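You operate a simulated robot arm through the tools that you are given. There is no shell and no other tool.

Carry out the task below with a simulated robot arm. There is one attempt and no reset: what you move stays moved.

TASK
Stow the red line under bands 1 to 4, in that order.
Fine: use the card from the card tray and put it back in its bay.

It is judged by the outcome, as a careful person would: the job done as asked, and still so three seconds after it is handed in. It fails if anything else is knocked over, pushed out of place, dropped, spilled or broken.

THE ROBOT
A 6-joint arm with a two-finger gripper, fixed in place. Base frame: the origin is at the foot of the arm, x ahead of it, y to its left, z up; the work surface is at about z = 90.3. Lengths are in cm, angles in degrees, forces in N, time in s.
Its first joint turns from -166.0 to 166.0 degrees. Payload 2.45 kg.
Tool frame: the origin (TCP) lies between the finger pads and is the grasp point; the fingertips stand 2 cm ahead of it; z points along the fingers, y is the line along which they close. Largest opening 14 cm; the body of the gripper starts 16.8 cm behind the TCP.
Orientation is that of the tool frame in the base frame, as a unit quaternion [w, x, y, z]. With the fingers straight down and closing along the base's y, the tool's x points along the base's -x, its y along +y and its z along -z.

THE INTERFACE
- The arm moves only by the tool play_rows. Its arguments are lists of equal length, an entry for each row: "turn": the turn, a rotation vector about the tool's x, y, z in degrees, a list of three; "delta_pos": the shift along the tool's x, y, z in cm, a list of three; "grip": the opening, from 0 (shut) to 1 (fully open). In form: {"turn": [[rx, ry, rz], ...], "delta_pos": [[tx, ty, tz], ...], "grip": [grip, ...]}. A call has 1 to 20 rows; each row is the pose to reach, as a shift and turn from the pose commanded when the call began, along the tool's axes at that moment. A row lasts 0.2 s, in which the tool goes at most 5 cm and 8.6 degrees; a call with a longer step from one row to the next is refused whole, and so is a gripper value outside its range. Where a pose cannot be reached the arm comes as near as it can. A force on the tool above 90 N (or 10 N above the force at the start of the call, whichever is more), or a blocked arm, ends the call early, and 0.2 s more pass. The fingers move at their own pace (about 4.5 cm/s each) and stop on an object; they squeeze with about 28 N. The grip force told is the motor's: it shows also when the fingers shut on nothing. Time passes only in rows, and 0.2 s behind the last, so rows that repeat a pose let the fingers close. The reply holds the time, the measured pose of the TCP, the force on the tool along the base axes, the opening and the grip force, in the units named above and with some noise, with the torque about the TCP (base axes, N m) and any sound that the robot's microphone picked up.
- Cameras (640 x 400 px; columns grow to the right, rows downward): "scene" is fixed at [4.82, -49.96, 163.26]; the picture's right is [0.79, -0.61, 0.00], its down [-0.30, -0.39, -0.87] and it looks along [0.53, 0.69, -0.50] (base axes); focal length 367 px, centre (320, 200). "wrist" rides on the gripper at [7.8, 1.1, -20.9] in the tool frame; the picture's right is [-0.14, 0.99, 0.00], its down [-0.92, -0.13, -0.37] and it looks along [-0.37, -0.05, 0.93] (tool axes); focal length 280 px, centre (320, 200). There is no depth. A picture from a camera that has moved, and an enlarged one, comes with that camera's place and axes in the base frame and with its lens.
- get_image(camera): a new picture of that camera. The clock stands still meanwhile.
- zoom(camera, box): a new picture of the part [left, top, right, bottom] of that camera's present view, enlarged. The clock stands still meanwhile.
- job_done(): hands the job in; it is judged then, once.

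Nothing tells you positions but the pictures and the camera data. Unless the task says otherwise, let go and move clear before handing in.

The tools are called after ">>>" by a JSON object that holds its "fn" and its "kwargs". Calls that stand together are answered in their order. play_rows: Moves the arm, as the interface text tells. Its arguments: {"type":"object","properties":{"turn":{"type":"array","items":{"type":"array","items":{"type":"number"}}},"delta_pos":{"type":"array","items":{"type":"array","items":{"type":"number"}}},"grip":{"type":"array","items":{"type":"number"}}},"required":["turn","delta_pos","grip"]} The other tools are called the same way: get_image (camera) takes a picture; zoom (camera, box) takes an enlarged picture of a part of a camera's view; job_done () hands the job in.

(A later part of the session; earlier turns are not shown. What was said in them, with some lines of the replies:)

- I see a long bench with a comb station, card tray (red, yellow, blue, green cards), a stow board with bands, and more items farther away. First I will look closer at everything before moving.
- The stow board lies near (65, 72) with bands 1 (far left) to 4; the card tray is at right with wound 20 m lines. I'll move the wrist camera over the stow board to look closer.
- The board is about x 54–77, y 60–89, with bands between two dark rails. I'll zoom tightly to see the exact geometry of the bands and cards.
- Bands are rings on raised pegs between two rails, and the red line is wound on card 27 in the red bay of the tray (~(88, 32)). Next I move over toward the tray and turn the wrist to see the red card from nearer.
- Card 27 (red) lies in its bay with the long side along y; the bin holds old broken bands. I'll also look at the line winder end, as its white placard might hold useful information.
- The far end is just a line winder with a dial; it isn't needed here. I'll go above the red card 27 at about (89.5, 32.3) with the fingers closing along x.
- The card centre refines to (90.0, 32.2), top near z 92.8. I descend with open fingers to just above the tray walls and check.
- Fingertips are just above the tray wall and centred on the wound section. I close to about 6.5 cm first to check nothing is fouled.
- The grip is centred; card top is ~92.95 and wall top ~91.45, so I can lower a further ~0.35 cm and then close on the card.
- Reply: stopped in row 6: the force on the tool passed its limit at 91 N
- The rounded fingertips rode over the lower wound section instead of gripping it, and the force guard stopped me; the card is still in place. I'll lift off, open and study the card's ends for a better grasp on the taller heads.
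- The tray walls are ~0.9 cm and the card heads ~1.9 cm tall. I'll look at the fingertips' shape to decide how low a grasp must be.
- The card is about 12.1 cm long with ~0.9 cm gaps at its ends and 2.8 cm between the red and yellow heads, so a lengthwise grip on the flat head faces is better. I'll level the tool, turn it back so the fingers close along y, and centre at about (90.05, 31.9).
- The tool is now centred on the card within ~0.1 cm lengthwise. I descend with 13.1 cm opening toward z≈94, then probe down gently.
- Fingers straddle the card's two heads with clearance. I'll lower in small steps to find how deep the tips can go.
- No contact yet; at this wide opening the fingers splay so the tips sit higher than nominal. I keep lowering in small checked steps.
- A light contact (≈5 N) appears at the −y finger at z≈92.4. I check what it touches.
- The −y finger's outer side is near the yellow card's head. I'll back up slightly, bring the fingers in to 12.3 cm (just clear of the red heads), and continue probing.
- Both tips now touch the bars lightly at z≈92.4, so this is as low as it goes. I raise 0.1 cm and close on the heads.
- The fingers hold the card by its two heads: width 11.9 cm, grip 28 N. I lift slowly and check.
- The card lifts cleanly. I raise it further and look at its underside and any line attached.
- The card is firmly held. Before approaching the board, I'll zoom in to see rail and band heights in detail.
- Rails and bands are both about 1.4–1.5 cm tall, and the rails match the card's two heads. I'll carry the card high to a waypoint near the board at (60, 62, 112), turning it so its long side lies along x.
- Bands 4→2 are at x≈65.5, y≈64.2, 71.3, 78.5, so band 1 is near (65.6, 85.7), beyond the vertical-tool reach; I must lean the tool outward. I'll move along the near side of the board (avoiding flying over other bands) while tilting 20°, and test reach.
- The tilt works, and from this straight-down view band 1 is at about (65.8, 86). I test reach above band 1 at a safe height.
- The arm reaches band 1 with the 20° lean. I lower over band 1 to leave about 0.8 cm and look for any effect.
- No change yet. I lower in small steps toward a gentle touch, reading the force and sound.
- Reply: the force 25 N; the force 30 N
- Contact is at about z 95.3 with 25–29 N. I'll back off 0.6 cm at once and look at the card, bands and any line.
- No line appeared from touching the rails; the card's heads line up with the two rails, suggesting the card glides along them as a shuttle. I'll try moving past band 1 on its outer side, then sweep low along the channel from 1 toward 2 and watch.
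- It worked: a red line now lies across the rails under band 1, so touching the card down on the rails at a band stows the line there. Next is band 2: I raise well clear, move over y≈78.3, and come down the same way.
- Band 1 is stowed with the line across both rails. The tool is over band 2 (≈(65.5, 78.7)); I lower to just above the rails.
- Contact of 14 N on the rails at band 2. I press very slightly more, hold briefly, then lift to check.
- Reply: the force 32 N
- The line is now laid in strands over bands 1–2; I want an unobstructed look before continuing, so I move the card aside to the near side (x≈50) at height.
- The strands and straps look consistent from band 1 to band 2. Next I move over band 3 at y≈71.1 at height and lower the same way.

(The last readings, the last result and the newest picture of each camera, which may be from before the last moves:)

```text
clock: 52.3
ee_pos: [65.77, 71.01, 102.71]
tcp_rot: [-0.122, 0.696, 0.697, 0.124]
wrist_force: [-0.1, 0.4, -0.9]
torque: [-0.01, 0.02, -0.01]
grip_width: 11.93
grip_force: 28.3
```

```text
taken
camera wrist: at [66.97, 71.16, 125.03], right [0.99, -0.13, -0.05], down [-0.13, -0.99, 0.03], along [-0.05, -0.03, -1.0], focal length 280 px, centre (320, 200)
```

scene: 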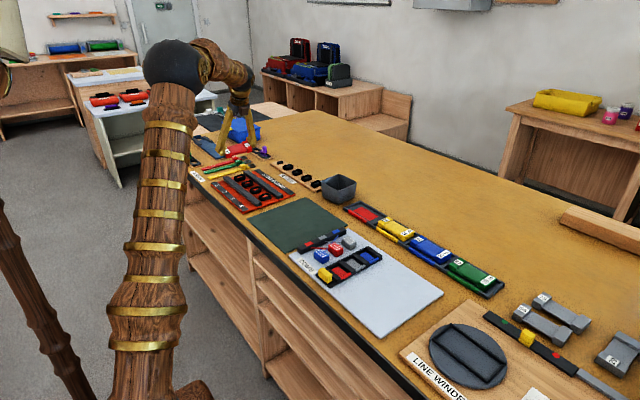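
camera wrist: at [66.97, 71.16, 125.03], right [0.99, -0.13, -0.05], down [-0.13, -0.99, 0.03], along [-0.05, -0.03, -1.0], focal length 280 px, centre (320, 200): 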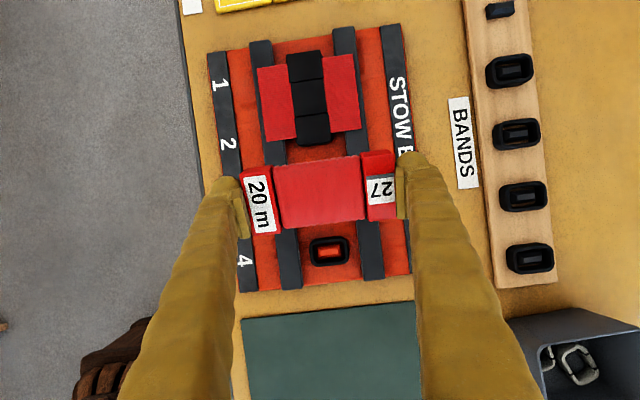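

Aligned over band 3. Lowering to just above the rails, then a gentle contact.

>>> {"fn": "play_rows", "kwargs": {"turn": [[0, 0, 0], [0, 0, 0], [0, 0, 0], [0, 0, 0], [0, 0, 0], [0, 0, 0]], "delta_pos": [[-0.62, 0, 1.7], [-1.24, 0, 3.4], [-1.8, 0, 5], [-2.25, 0, 6.2], [-2.47, 0, 6.8], [-2.47, 0, 6.8]], "grip": [0.78, 0.78, 0.78, 0.78, 0.78, 0.78]}}

>>> {"fn": "play_rows", "kwargs": {"turn": [[0, 0, 0], [0, 0, 0]], "delta_pos": [[-0.07, 0, 0.19], [-0.1, 0, 0.3]], "grip": [0.78, 0.78]}}

```text
clock: 53.7
ee_pos: [65.75, 71.11, 95.39]
tcp_rot: [-0.123, 0.696, 0.697, 0.124]
wrist_force: [0.6, -0.9, -1.1]
torque: [-0.01, 0.0, -0.03]
grip_width: 11.92
grip_force: 28.2
```

```text
clock: 54.3
ee_pos: [65.76, 71.1, 95.2]
tcp_rot: [-0.122, 0.696, 0.696, 0.123]
wrist_force: [0.0, 1.1, 0.0]
torque: [0.01, -0.01, -0.01]
grip_width: 11.96
grip_force: 28.2
```

>>> {"fn": "play_rows", "kwargs": {"turn": [[0, 0, 0], [0, 0, 0]], "delta_pos": [[-0.05, 0, 0.14], [-0.07, 0, 0.2]], "grip": [0.78, 0.78]}}

```text
clock: 54.9
ee_pos: [65.76, 71.2, 95.08]
tcp_rot: [-0.122, 0.696, 0.697, 0.124]
wrist_force: [0.4, -0.2, 14.8]
torque: [-0.37, -0.31, -0.01]
grip_width: 11.97
grip_force: 28.0
```

Contact of 15 N at band 3; a slight further press as before, then lift and check.

>>> {"fn": "play_rows", "kwargs": {"turn": [[0, 0, 0], [0, 0, 0]], "delta_pos": [[-0.05, 0, 0.13], [-0.05, 0, 0.13]], "grip": [0.78, 0.78]}}

>>> {"fn": "play_rows", "kwargs": {"turn": [[0, 0, 0], [0, 0, 0], [0, 0, 0], [0, 0, 0], [0, 0, 0]], "delta_pos": [[0.15, 0, -0.4], [0.4, 0, -1.1], [1, 0, -2.8], [1.9, 0, -5.2], [2.7, 0, -7.4]], "grip": [0.78, 0.78, 0.78, 0.78, 0.78]}}

>>> {"fn": "zoom", "kwargs": {"camera": "scene", "box": [225, 155, 295, 205]}}

>>> {"fn": "get_image", "kwargs": {"camera": "wrist"}}

```text
clock: 55.5
ee_pos: [65.75, 71.1, 95.12]
tcp_rot: [-0.123, 0.695, 0.697, 0.126]
wrist_force: [-0.3, 3.4, 33.3]
torque: [-0.61, -0.37, 0.0]
grip_width: 12.01
grip_force: 27.4
```

```text
clock: 56.7
ee_pos: [65.67, 71.15, 102.77]
tcp_rot: [-0.123, 0.696, 0.696, 0.123]
wrist_force: [-0.4, -0.3, 0.5]
torque: [0.03, -0.03, -0.02]
grip_width: 11.96
grip_force: 28.3
```

```text
8.00 times, centred on (260, 180) of scene
camera zoom: at [4.82, -49.96, 163.26], right [0.79, -0.61, 0.0], down [-0.3, -0.39, -0.87], along [0.53, 0.69, -0.5], focal length 2938 px, centre (800, 360)
```

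zoom: 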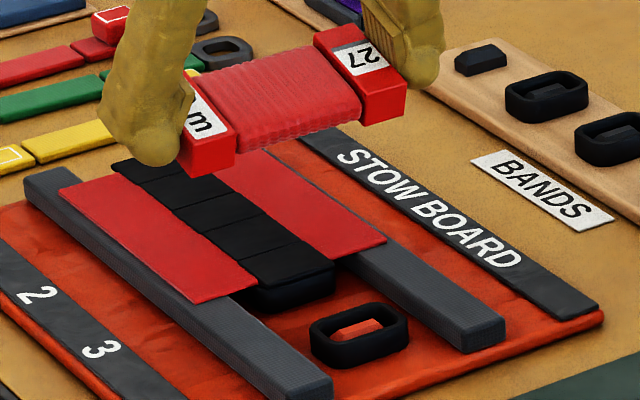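

```text
taken
camera wrist: at [66.91, 71.25, 124.99], right [0.99, -0.13, -0.05], down [-0.13, -0.99, 0.03], along [-0.05, -0.03, -1.0], focal length 280 px, centre (320, 200)
```

wrist: 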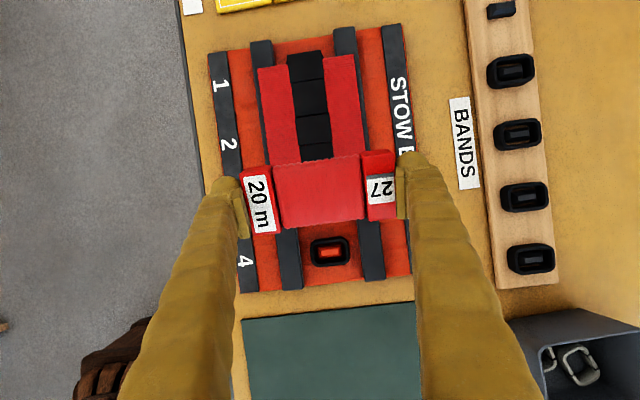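

Band 3 is stowed. Now band 4: move to y≈64.0, lower, touch.

>>> {"fn": "play_rows", "kwargs": {"turn": [[0, 0, 0], [0, 0, 0], [0, 0, 0], [0, 0, 0]], "delta_pos": [[-2.2, 0, -0.8], [-4.5, 0, -1.64], [-6.72, 0, -2.44], [-6.72, 0, -2.44]], "grip": [0.78, 0.78, 0.78, 0.78]}}

>>> {"fn": "play_rows", "kwargs": {"turn": [[0, 0, 0], [0, 0, 0], [0, 0, 0], [0, 0, 0], [0, 0, 0], [0, 0, 0]], "delta_pos": [[-0.62, 0, 1.7], [-1.24, 0, 3.4], [-1.8, 0, 5], [-2.25, 0, 6.2], [-2.5, 0, 6.85], [-2.5, 0, 6.85]], "grip": [0.78, 0.78, 0.78, 0.78, 0.78, 0.78]}}

>>> {"fn": "play_rows", "kwargs": {"turn": [[0, 0, 0], [0, 0, 0]], "delta_pos": [[-0.07, 0, 0.19], [-0.12, 0, 0.33]], "grip": [0.78, 0.78]}}

```text
clock: 57.7
ee_pos: [65.67, 63.92, 102.63]
tcp_rot: [-0.122, 0.696, 0.697, 0.124]
wrist_force: [-0.1, -0.7, -0.6]
torque: [0.02, -0.01, 0.01]
grip_width: 11.97
grip_force: 28.1
```

```text
clock: 59.1
ee_pos: [65.67, 64.02, 95.59]
tcp_rot: [-0.123, 0.696, 0.697, 0.124]
wrist_force: [0.5, 0.4, -0.5]
torque: [0.02, 0.0, 0.0]
grip_width: 11.94
grip_force: 28.1
```

```text
clock: 59.7
ee_pos: [65.74, 64.09, 94.95]
tcp_rot: [-0.122, 0.696, 0.697, 0.123]
wrist_force: [1.0, 0.5, 1.1]
torque: [-0.07, -0.09, -0.02]
grip_width: 11.97
grip_force: 28.0
```

>>> {"fn": "play_rows", "kwargs": {"turn": [[0, 0, 0], [0, 0, 0]], "delta_pos": [[-0.05, 0, 0.13], [-0.05, 0, 0.13]], "grip": [0.78, 0.78]}}

>>> {"fn": "play_rows", "kwargs": {"turn": [[0, 0, 0], [0, 0, 0]], "delta_pos": [[-0.04, 0, 0.11], [-0.04, 0, 0.11]], "grip": [0.78, 0.78]}}

>>> {"fn": "play_rows", "kwargs": {"turn": [[0, 0, 0], [0, 0, 0], [0, 0, 0], [0, 0, 0], [0, 0, 0]], "delta_pos": [[0.15, 0, -0.4], [0.4, 0, -1.1], [1, 0, -2.8], [1.9, 0, -5.2], [2.7, 0, -7.4]], "grip": [0.78, 0.78, 0.78, 0.78, 0.78]}}

>>> {"fn": "zoom", "kwargs": {"camera": "scene", "box": [225, 155, 305, 215]}}

>>> {"fn": "get_image", "kwargs": {"camera": "wrist"}}

```text
clock: 60.3
ee_pos: [65.66, 64.08, 95.01]
tcp_rot: [-0.123, 0.696, 0.697, 0.124]
wrist_force: [-2.5, -1.9, 18.8]
torque: [-0.48, -0.23, -0.03]
grip_width: 11.94
grip_force: 28.4
```

```text
clock: 60.9
ee_pos: [65.75, 64.0, 95.02]
tcp_rot: [-0.122, 0.695, 0.697, 0.125]
wrist_force: [-0.3, 6.0, 33.4]
torque: [-0.56, -0.32, 0.06]
grip_width: 12.03
grip_force: 28.0
```

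```text
clock: 62.1
ee_pos: [65.6, 63.93, 102.58]
tcp_rot: [-0.123, 0.695, 0.697, 0.124]
wrist_force: [0.6, 0.9, -0.2]
torque: [0.0, 0.0, 0.01]
grip_width: 11.99
grip_force: 27.9
```

```text
6.67 times, centred on (265, 185) of scene
camera zoom: at [4.82, -49.96, 163.26], right [0.79, -0.61, 0.0], down [-0.3, -0.39, -0.87], along [0.53, 0.69, -0.5], focal length 2449 px, centre (687, 300)
```

zoom: 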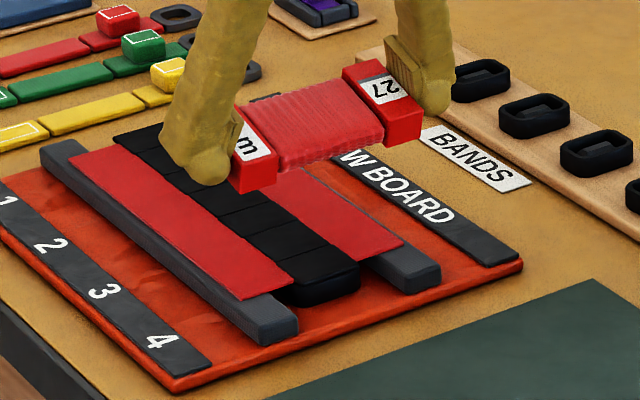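

```text
taken
camera wrist: at [66.91, 64.05, 124.89], right [0.99, -0.13, -0.05], down [-0.13, -0.99, 0.03], along [-0.05, -0.03, -1.0], focal length 280 px, centre (320, 200)
```

wrist: 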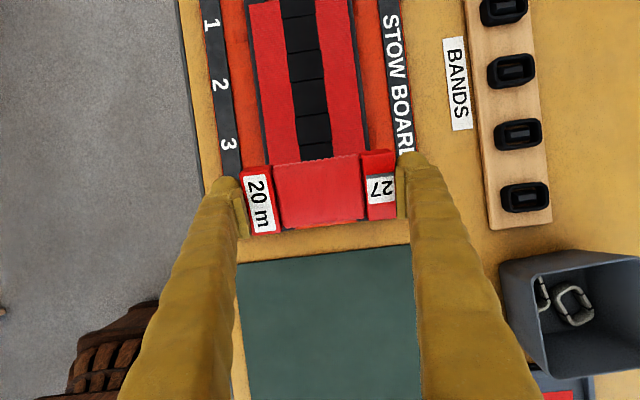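

All four bands now hold the red line in order. Next I raise, level the tool, and check how the card sits in the grip before returning it to its bay.

>>> {"fn": "play_rows", "kwargs": {"turn": [[0, 0, 0], [0, -2.5, 0], [0, -5, 0], [0, -7.5, 0], [0, -10, 0], [0, -12.5, 0], [0, -15, 0], [0, -17.5, 0], [0, -20, 0], [0, -20, 0]], "delta_pos": [[0.7, 0, -1.9], [1.4, 0, -3.8], [2.0, 0, -5.6], [1.0, 0, -7.2], [-0.5, 0, -8.2], [-2, 0, -9], [-3.6, 0, -9.7], [-5.2, 0, -10.4], [-6.66, 0, -10.94], [-6.66, 0, -10.94]], "grip": [0.78, 0.78, 0.78, 0.78, 0.78, 0.78, 0.78, 0.78, 0.78, 0.78]}}

>>> {"fn": "get_image", "kwargs": {"camera": "wrist"}}

>>> {"fn": "zoom", "kwargs": {"camera": "scene", "box": [200, 110, 320, 220]}}

```text
clock: 64.3
ee_pos: [65.67, 53.94, 110.74]
tcp_rot: [0.001, 0.707, 0.707, 0.001]
wrist_force: [-0.2, 0.4, -1.0]
torque: [0.03, 0.0, 0.01]
grip_width: 11.95
grip_force: 28.3
```

```text
taken
camera wrist: at [66.91, 61.67, 131.53], right [0.99, -0.14, 0.0], down [-0.13, -0.92, 0.37], along [-0.05, -0.37, -0.93], focal length 280 px, centre (320, 200)
```

wrist: 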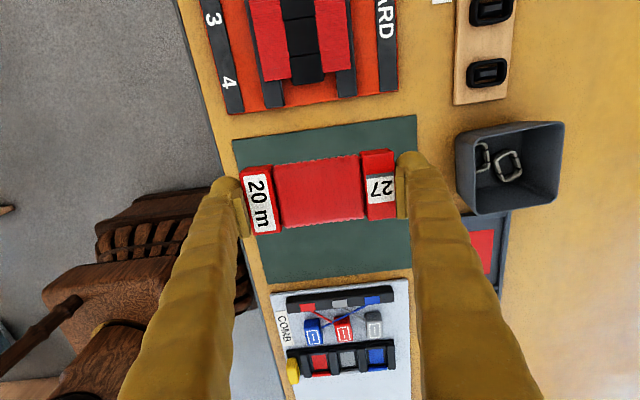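

```text
3.64 times, centred on (260, 165) of scene
camera zoom: at [4.82, -49.96, 163.26], right [0.79, -0.61, 0.0], down [-0.3, -0.39, -0.87], along [0.53, 0.69, -0.5], focal length 1336 px, centre (538, 327)
```

zoom: 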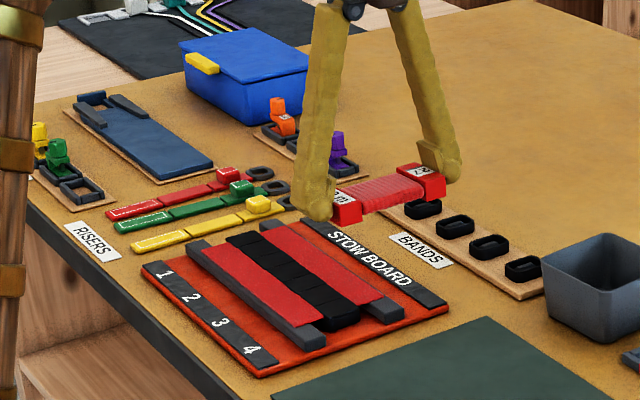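

>>> {"fn": "zoom", "kwargs": {"camera": "wrist", "box": [220, 130, 420, 255]}}

>>> {"fn": "zoom", "kwargs": {"camera": "scene", "box": [280, 145, 330, 180]}}

>>> {"fn": "zoom", "kwargs": {"camera": "scene", "box": [225, 160, 300, 210]}}

```text
3.20 times, centred on (320, 192) of wrist
camera zoom: at [66.91, 61.67, 131.53], right [0.99, -0.14, 0.0], down [-0.13, -0.92, 0.37], along [-0.05, -0.37, -0.93], focal length 897 px, centre (320, 224)
```

zoom: 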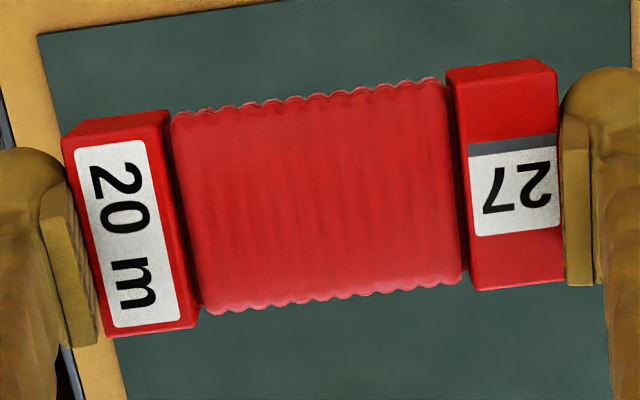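

```text
11.43 times, centred on (305, 162) of scene
camera zoom: at [4.82, -49.96, 163.26], right [0.79, -0.61, 0.0], down [-0.3, -0.39, -0.87], along [0.53, 0.69, -0.5], focal length 4198 px, centre (491, 629)
```

zoom: 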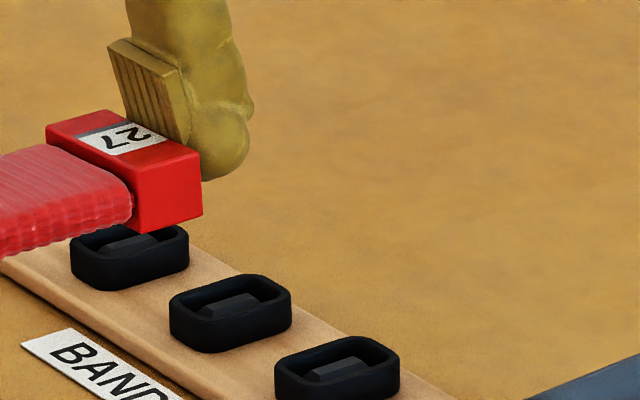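

```text
8.00 times, centred on (262, 185) of scene
camera zoom: at [4.82, -49.96, 163.26], right [0.79, -0.61, 0.0], down [-0.3, -0.39, -0.87], along [0.53, 0.69, -0.5], focal length 2938 px, centre (780, 320)
```

zoom: 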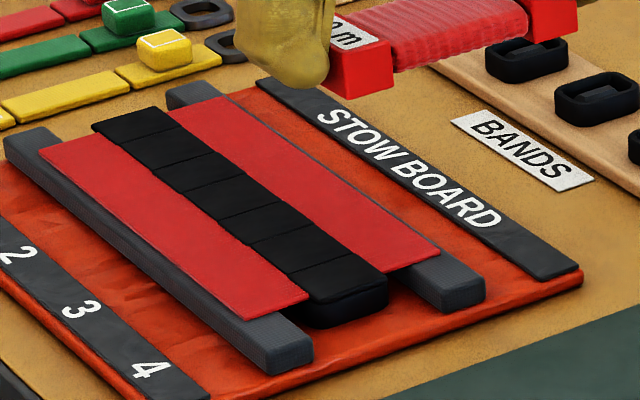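

Everything on the board looks right, and the card sits level in the grip. I now turn back and carry it above its red bay.

>>> {"fn": "play_rows", "kwargs": {"turn": [[0, 0, -7.5], [0, 0, -15], [0, 0, -22.5], [0, 0, -30], [0, 0, -37.5], [0, 0, -45], [0, 0, -52.5], [0, 0, -60], [0, 0, -67.5], [0, 0, -75], [0, 0, -82.5], [0, 0, -90], [0, 0, -90]], "delta_pos": [[-1.82, 2, 0], [-3.64, 4, 0], [-5.47, 6, 0], [-7.29, 8, 0], [-9.11, 10, 0], [-10.93, 12, 0], [-12.76, 14, 0], [-14.58, 16, 0], [-16.4, 18, 1], [-18.2, 20, 2], [-20.05, 22, 3.3], [-21.87, 23.98, 4.7], [-21.87, 23.98, 4.7]], "grip": [0.78, 0.78, 0.78, 0.78, 0.78, 0.78, 0.78, 0.78, 0.78, 0.78, 0.78, 0.78, 0.78]}}

>>> {"fn": "get_image", "kwargs": {"camera": "wrist"}}

>>> {"fn": "zoom", "kwargs": {"camera": "scene", "box": [320, 130, 430, 230]}}

```text
clock: 67.1
ee_pos: [89.71, 31.94, 105.95]
tcp_rot: [0.001, -0.001, 1.0, 0.0]
wrist_force: [0.8, 0.5, -0.8]
torque: [0.01, -0.01, 0.01]
grip_width: 11.97
grip_force: 27.8
```

```text
taken
camera wrist: at [82.05, 33.03, 126.8], right [0.14, 0.99, 0.0], down [0.92, -0.13, 0.37], along [0.37, -0.05, -0.93], focal length 280 px, centre (320, 200)
```

wrist: 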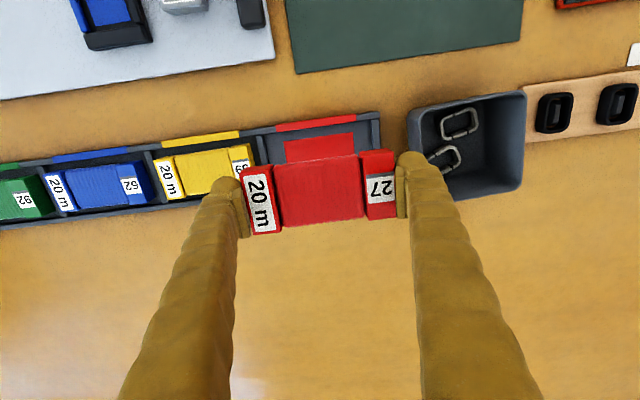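

```text
4.00 times, centred on (375, 180) of scene
camera zoom: at [4.82, -49.96, 163.26], right [0.79, -0.61, 0.0], down [-0.3, -0.39, -0.87], along [0.53, 0.69, -0.5], focal length 1469 px, centre (100, 280)
```

zoom: 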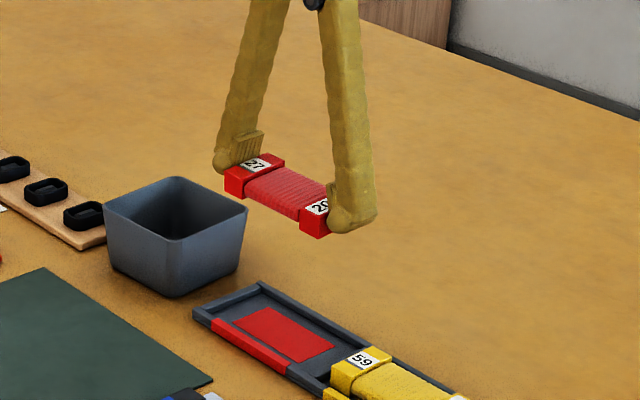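

The card is above its bay. I descend to just above the tray walls and check alignment.

>>> {"fn": "play_rows", "kwargs": {"turn": [[0, 0, 0], [0, 0, 0], [0, 0, 0], [0, 0, 0], [0, 0, 0], [0, 0, 0], [0, 0, 0], [0, 0, 0]], "delta_pos": [[0.05, 0.07, 2.5], [0.05, 0.07, 5], [0.05, 0.07, 7.5], [0.05, 0.07, 9.3], [0.05, 0.07, 10.5], [0.05, 0.07, 11.3], [0.05, 0.07, 11.9], [0.05, 0.07, 11.9]], "grip": [0.78, 0.78, 0.78, 0.78, 0.78, 0.78, 0.78, 0.78]}}

>>> {"fn": "zoom", "kwargs": {"camera": "wrist", "box": [180, 90, 460, 265]}}

>>> {"fn": "zoom", "kwargs": {"camera": "scene", "box": [330, 175, 410, 225]}}

```text
clock: 68.9
ee_pos: [89.64, 32.26, 94.14]
tcp_rot: [0.001, 0.001, 1.0, 0.0]
wrist_force: [0.0, 0.1, -0.1]
torque: [-0.01, -0.02, -0.03]
grip_width: 11.96
grip_force: 28.0
```

```text
2.29 times, centred on (320, 178) of wrist
camera zoom: at [81.93, 33.17, 114.95], right [0.14, 0.99, 0.0], down [0.92, -0.13, 0.37], along [0.37, -0.05, -0.93], focal length 641 px, centre (320, 251)
```

zoom: 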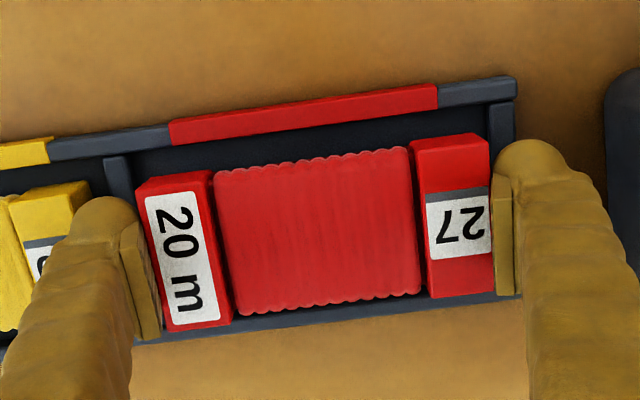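

```text
8.00 times, centred on (370, 200) of scene
camera zoom: at [4.82, -49.96, 163.26], right [0.79, -0.61, 0.0], down [-0.3, -0.39, -0.87], along [0.53, 0.69, -0.5], focal length 2938 px, centre (-80, 200)
```

zoom: 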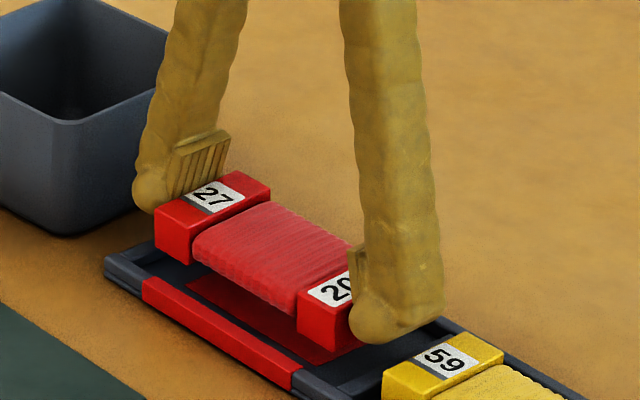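

Alignment is good (about 0.1 cm off in y). I shift slightly and lower the remaining ~1.5 cm onto the bay floor, watching the force.

>>> {"fn": "play_rows", "kwargs": {"turn": [[0, 0, 0], [0, 0, 0], [0, 0, 0], [0, 0, 0], [0, 0, 0]], "delta_pos": [[0, -0.1, 0.3], [0, -0.1, 0.6], [0, -0.1, 0.9], [0, -0.1, 1.2], [0, -0.1, 1.35]], "grip": [0.78, 0.78, 0.78, 0.78, 0.78]}}

>>> {"fn": "play_rows", "kwargs": {"turn": [[0, 0, 0], [0, 0, 0]], "delta_pos": [[0, 0, 0.1], [0, 0, 0.1]], "grip": [0.78, 0.78]}}

>>> {"fn": "zoom", "kwargs": {"camera": "scene", "box": [340, 185, 404, 225]}}

>>> {"fn": "zoom", "kwargs": {"camera": "wrist", "box": [180, 90, 460, 265]}}

```text
clock: 70.1
ee_pos: [89.54, 32.23, 92.83]
tcp_rot: [0.001, 0.0, 1.0, 0.0]
wrist_force: [1.2, 0.6, -0.4]
torque: [0.0, 0.01, -0.01]
grip_width: 11.94
grip_force: 27.7
```

```text
clock: 70.7
ee_pos: [89.71, 32.11, 92.89]
tcp_rot: [0.001, 0.0, 1.0, 0.0]
wrist_force: [0.1, 0.9, -2.0]
torque: [0.05, -0.04, 0.02]
grip_width: 11.92
grip_force: 28.1
```

```text
10.00 times, centred on (372, 205) of scene
camera zoom: at [4.82, -49.96, 163.26], right [0.79, -0.61, 0.0], down [-0.3, -0.39, -0.87], along [0.53, 0.69, -0.5], focal length 3673 px, centre (-200, 150)
```

zoom: 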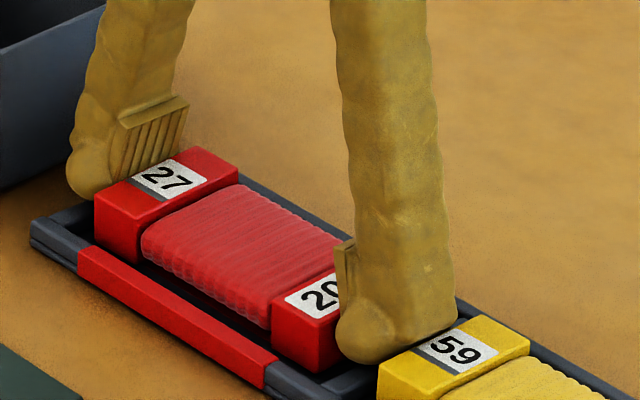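

```text
2.29 times, centred on (320, 178) of wrist
camera zoom: at [81.97, 33.07, 113.54], right [0.14, 0.99, 0.0], down [0.92, -0.13, 0.37], along [0.37, -0.05, -0.93], focal length 641 px, centre (320, 251)
```

zoom: 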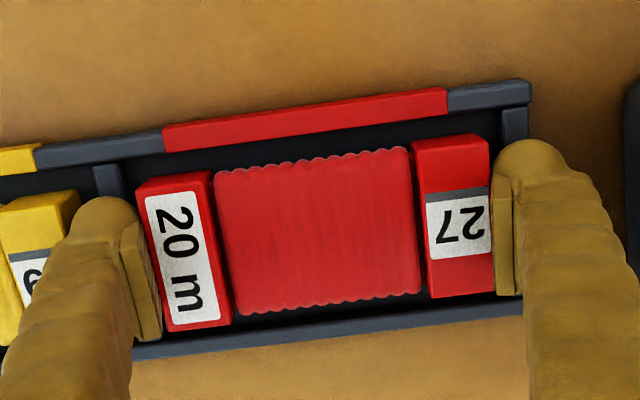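

>>> {"fn": "play_rows", "kwargs": {"turn": [[0, 0, 0], [0, 0, 0]], "delta_pos": [[0, 0, 0.1], [0, 0, 0.1]], "grip": [0.78, 0.78]}}

>>> {"fn": "play_rows", "kwargs": {"turn": [[0, 0, 0], [0, 0, 0]], "delta_pos": [[0, 0, 0.07], [0, 0, 0.07]], "grip": [0.78, 0.78]}}

```text
clock: 71.3
ee_pos: [89.75, 32.11, 92.61]
tcp_rot: [0.001, 0.0, 1.0, 0.0]
wrist_force: [0.1, -0.3, -0.8]
torque: [0.01, 0.01, -0.01]
grip_width: 11.96
grip_force: 27.9
```

```text
clock: 71.9
ee_pos: [89.65, 32.02, 92.57]
tcp_rot: [0.001, 0.0, 1.0, 0.0]
wrist_force: [-1.2, 0.9, 5.2]
torque: [0.34, 0.1, 0.0]
grip_width: 11.95
grip_force: 28.1
```

Light contact (5 N) shows the card is at the floor. I open the fingers just enough to release and check.

>>> {"fn": "play_rows", "kwargs": {"turn": [[0, 0, 0], [0, 0, 0], [0, 0, 0], [0, 0, 0]], "delta_pos": [[0, 0, 0], [0, 0, -0.04], [0, 0, -0.1], [0, 0, -0.15]], "grip": [0.86, 0.875, 0.885, 0.89]}}

>>> {"fn": "zoom", "kwargs": {"camera": "scene", "box": [340, 185, 404, 225]}}

>>> {"fn": "zoom", "kwargs": {"camera": "wrist", "box": [180, 90, 460, 265]}}

```text
clock: 72.9
ee_pos: [89.66, 32.02, 92.74]
tcp_rot: [0.001, 0.0, 1.0, 0.0]
wrist_force: [-0.3, -0.3, 0.3]
torque: [-0.01, 0.0, 0.01]
grip_width: 12.48
grip_force: 0.1
```

```text
10.00 times, centred on (372, 205) of scene
camera zoom: at [4.82, -49.96, 163.26], right [0.79, -0.61, 0.0], down [-0.3, -0.39, -0.87], along [0.53, 0.69, -0.5], focal length 3673 px, centre (-200, 150)
```

zoom: 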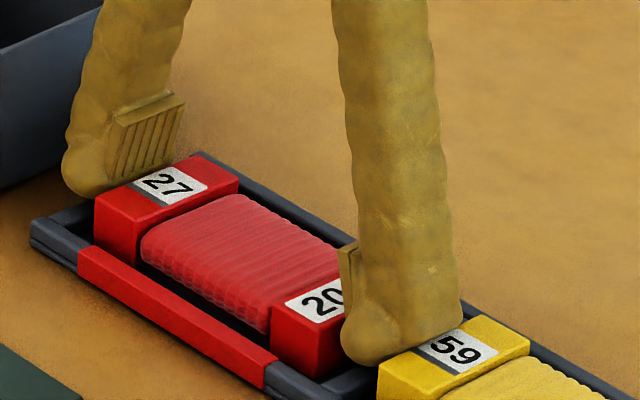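

```text
2.29 times, centred on (320, 178) of wrist
camera zoom: at [81.97, 33.08, 113.49], right [0.14, 0.99, 0.0], down [0.92, -0.13, 0.37], along [0.37, -0.05, -0.93], focal length 641 px, centre (320, 251)
```

zoom: 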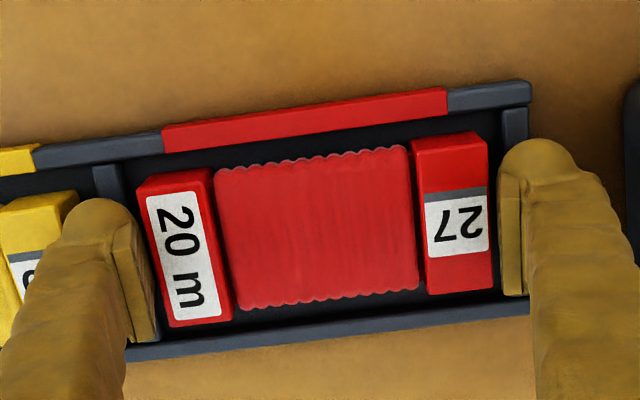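

The card rests flat in its bay and the fingers are clear of it. I raise straight up and away.

>>> {"fn": "play_rows", "kwargs": {"turn": [[0, 0, 0], [0, 0, 0], [0, 0, 0], [0, 0, 0], [0, 0, 0], [0, 0, 0], [0, 0, 0], [0, 0, 0]], "delta_pos": [[0, 0, -0.4], [0, 0, -1], [0, 0, -2], [0, 0, -4], [0, 0, -7], [0, 0, -11], [0, 0, -15], [0, 0, -18]], "grip": [0.89, 0.89, 0.89, 0.89, 0.89, 0.89, 0.89, 0.89]}}

>>> {"fn": "get_image", "kwargs": {"camera": "scene"}}

>>> {"fn": "zoom", "kwargs": {"camera": "scene", "box": [335, 190, 425, 246]}}

>>> {"fn": "get_image", "kwargs": {"camera": "wrist"}}

```text
clock: 74.7
ee_pos: [89.61, 32.08, 110.8]
tcp_rot: [0.001, 0.0, 1.0, 0.0]
wrist_force: [0.8, -0.1, -0.7]
torque: [0.0, 0.03, -0.01]
grip_width: 12.44
grip_force: 0.0
```

```text
taken
```

scene: 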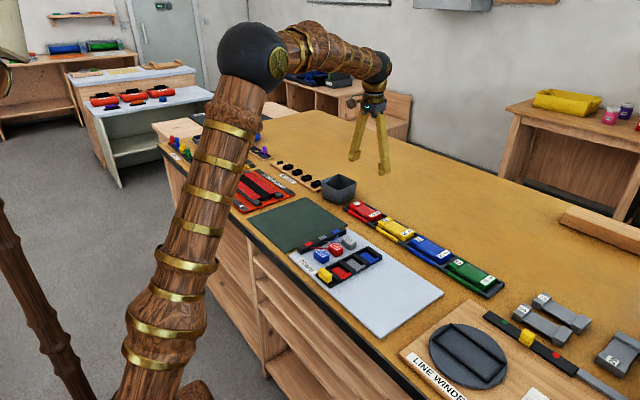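

```text
7.11 times, centred on (380, 218) of scene
camera zoom: at [4.82, -49.96, 163.26], right [0.79, -0.61, 0.0], down [-0.3, -0.39, -0.87], along [0.53, 0.69, -0.5], focal length 2612 px, centre (-107, 72)
```

zoom: 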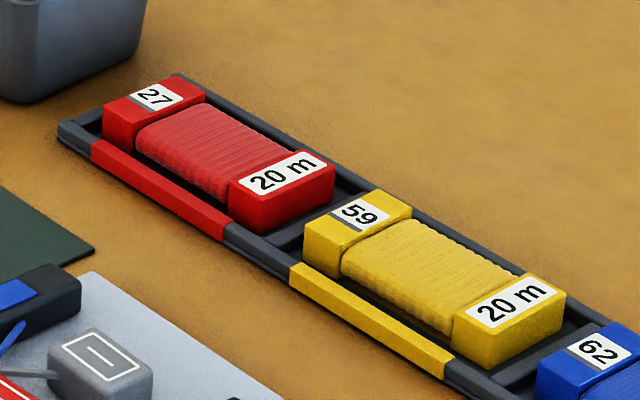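

```text
taken
camera wrist: at [81.96, 33.05, 131.55], right [0.14, 0.99, 0.0], down [0.92, -0.13, 0.37], along [0.37, -0.05, -0.93], focal length 280 px, centre (320, 200)
```

wrist: 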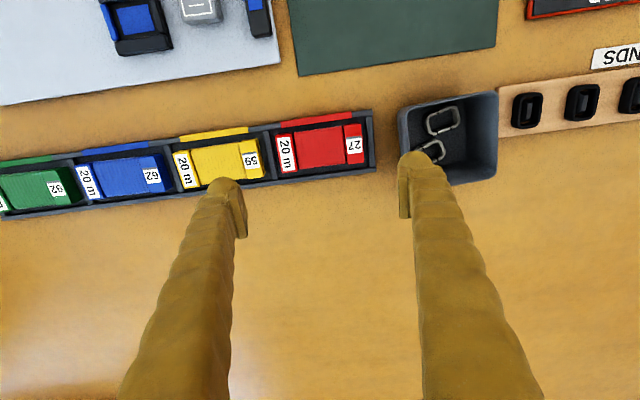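

The red card is back in its bay and the neighbours are undisturbed. I'll take a final look at the stow board from above.

>>> {"fn": "play_rows", "kwargs": {"turn": [[0, 0, 0], [0, 0, 0], [0, 0, 0], [0, 0, 0], [0, 0, 0], [0, 0, 0], [0, 0, 0], [0, 0, 0], [0, 0, 0], [0, 0, 0], [0, 0, 0]], "delta_pos": [[3, 2.6, -0.6], [6, 5.2, -1.2], [9, 7.8, -1.8], [12, 10.4, -2.4], [15, 13, -3], [18, 15.6, -3.6], [21, 18.2, -4.2], [24, 20.8, -4.8], [27, 23.4, -5.4], [30, 26, -6], [30, 26, -6]], "grip": [0.89, 0.89, 0.89, 0.89, 0.89, 0.89, 0.89, 0.89, 0.89, 0.89, 0.89]}}

>>> {"fn": "get_image", "kwargs": {"camera": "wrist"}}

>>> {"fn": "zoom", "kwargs": {"camera": "scene", "box": [190, 120, 330, 220]}}

>>> {"fn": "zoom", "kwargs": {"camera": "wrist", "box": [340, 80, 540, 250]}}

```text
clock: 77.1
ee_pos: [59.59, 58.15, 116.56]
tcp_rot: [0.001, 0.0, 1.0, 0.0]
wrist_force: [-0.7, -0.4, -1.0]
torque: [0.01, 0.05, 0.02]
grip_width: 12.46
grip_force: 0.1
```

```text
taken
camera wrist: at [51.79, 59.07, 137.4], right [0.14, 0.99, 0.0], down [0.92, -0.13, 0.37], along [0.37, -0.05, -0.93], focal length 280 px, centre (320, 200)
```

wrist: 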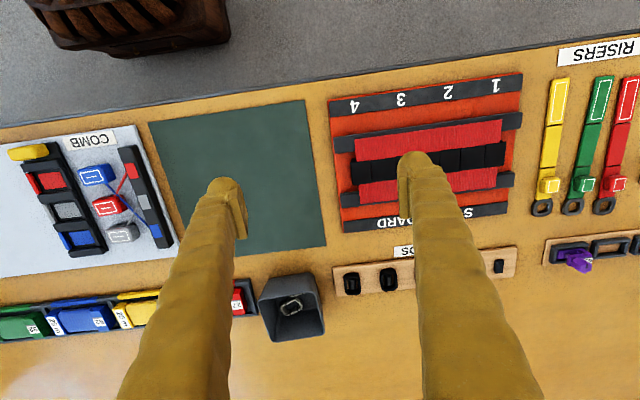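

```text
4.00 times, centred on (260, 170) of scene
camera zoom: at [4.82, -49.96, 163.26], right [0.79, -0.61, 0.0], down [-0.3, -0.39, -0.87], along [0.53, 0.69, -0.5], focal length 1469 px, centre (560, 320)
```

zoom: 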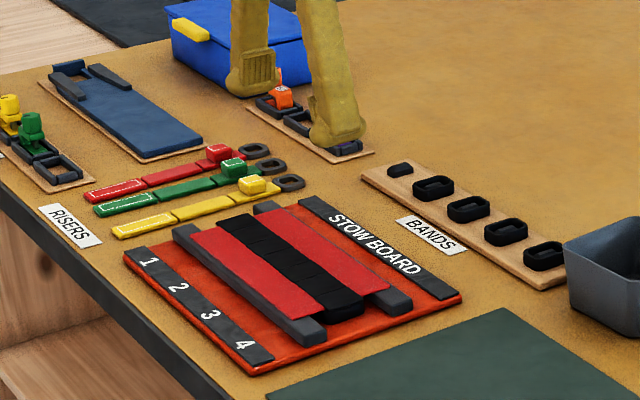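

```text
2.35 times, centred on (440, 165) of wrist
camera zoom: at [51.79, 59.07, 137.4], right [0.14, 0.99, 0.0], down [0.92, -0.13, 0.37], along [0.37, -0.05, -0.93], focal length 660 px, centre (38, 282)
```

zoom: 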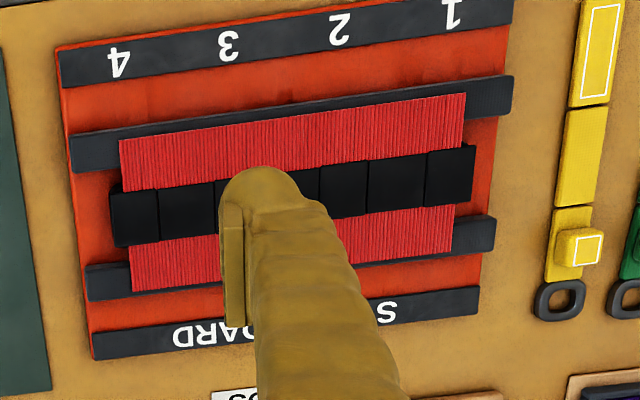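

The red line lies under bands 1 to 4, the red card 27 is back in its red bay, the gripper is empty and clear, and nothing else has moved. I'm handing in the job.

>>> {"fn": "job_done", "kwargs": {}}

```text
The job is handed in.
```

The red line is stowed under bands 1 to 4, in that order. Card 27 is back in its red bay in the card tray, and I've handed the job in.

- **Stowing:** I touched the card down on the stow board's rails at each band, 1 first and 4 last. In the pictures, the line was under each new band every time I lifted the card.
- **First grasp:** my first try at picking up the card failed. The fingertips rode up over the wound line and the force limit (90 N) stopped the move, but the card stayed in its bay. I then gripped the card by its two ends.
- **Yellow card:** while lowering for that second grip, one fingertip met about 5 N of resistance, either from the divider or the yellow card beside it. The yellow card looks unmoved in the final pictures.

Nothing else looks out of place, and the gripper is empty and clear of the bench.
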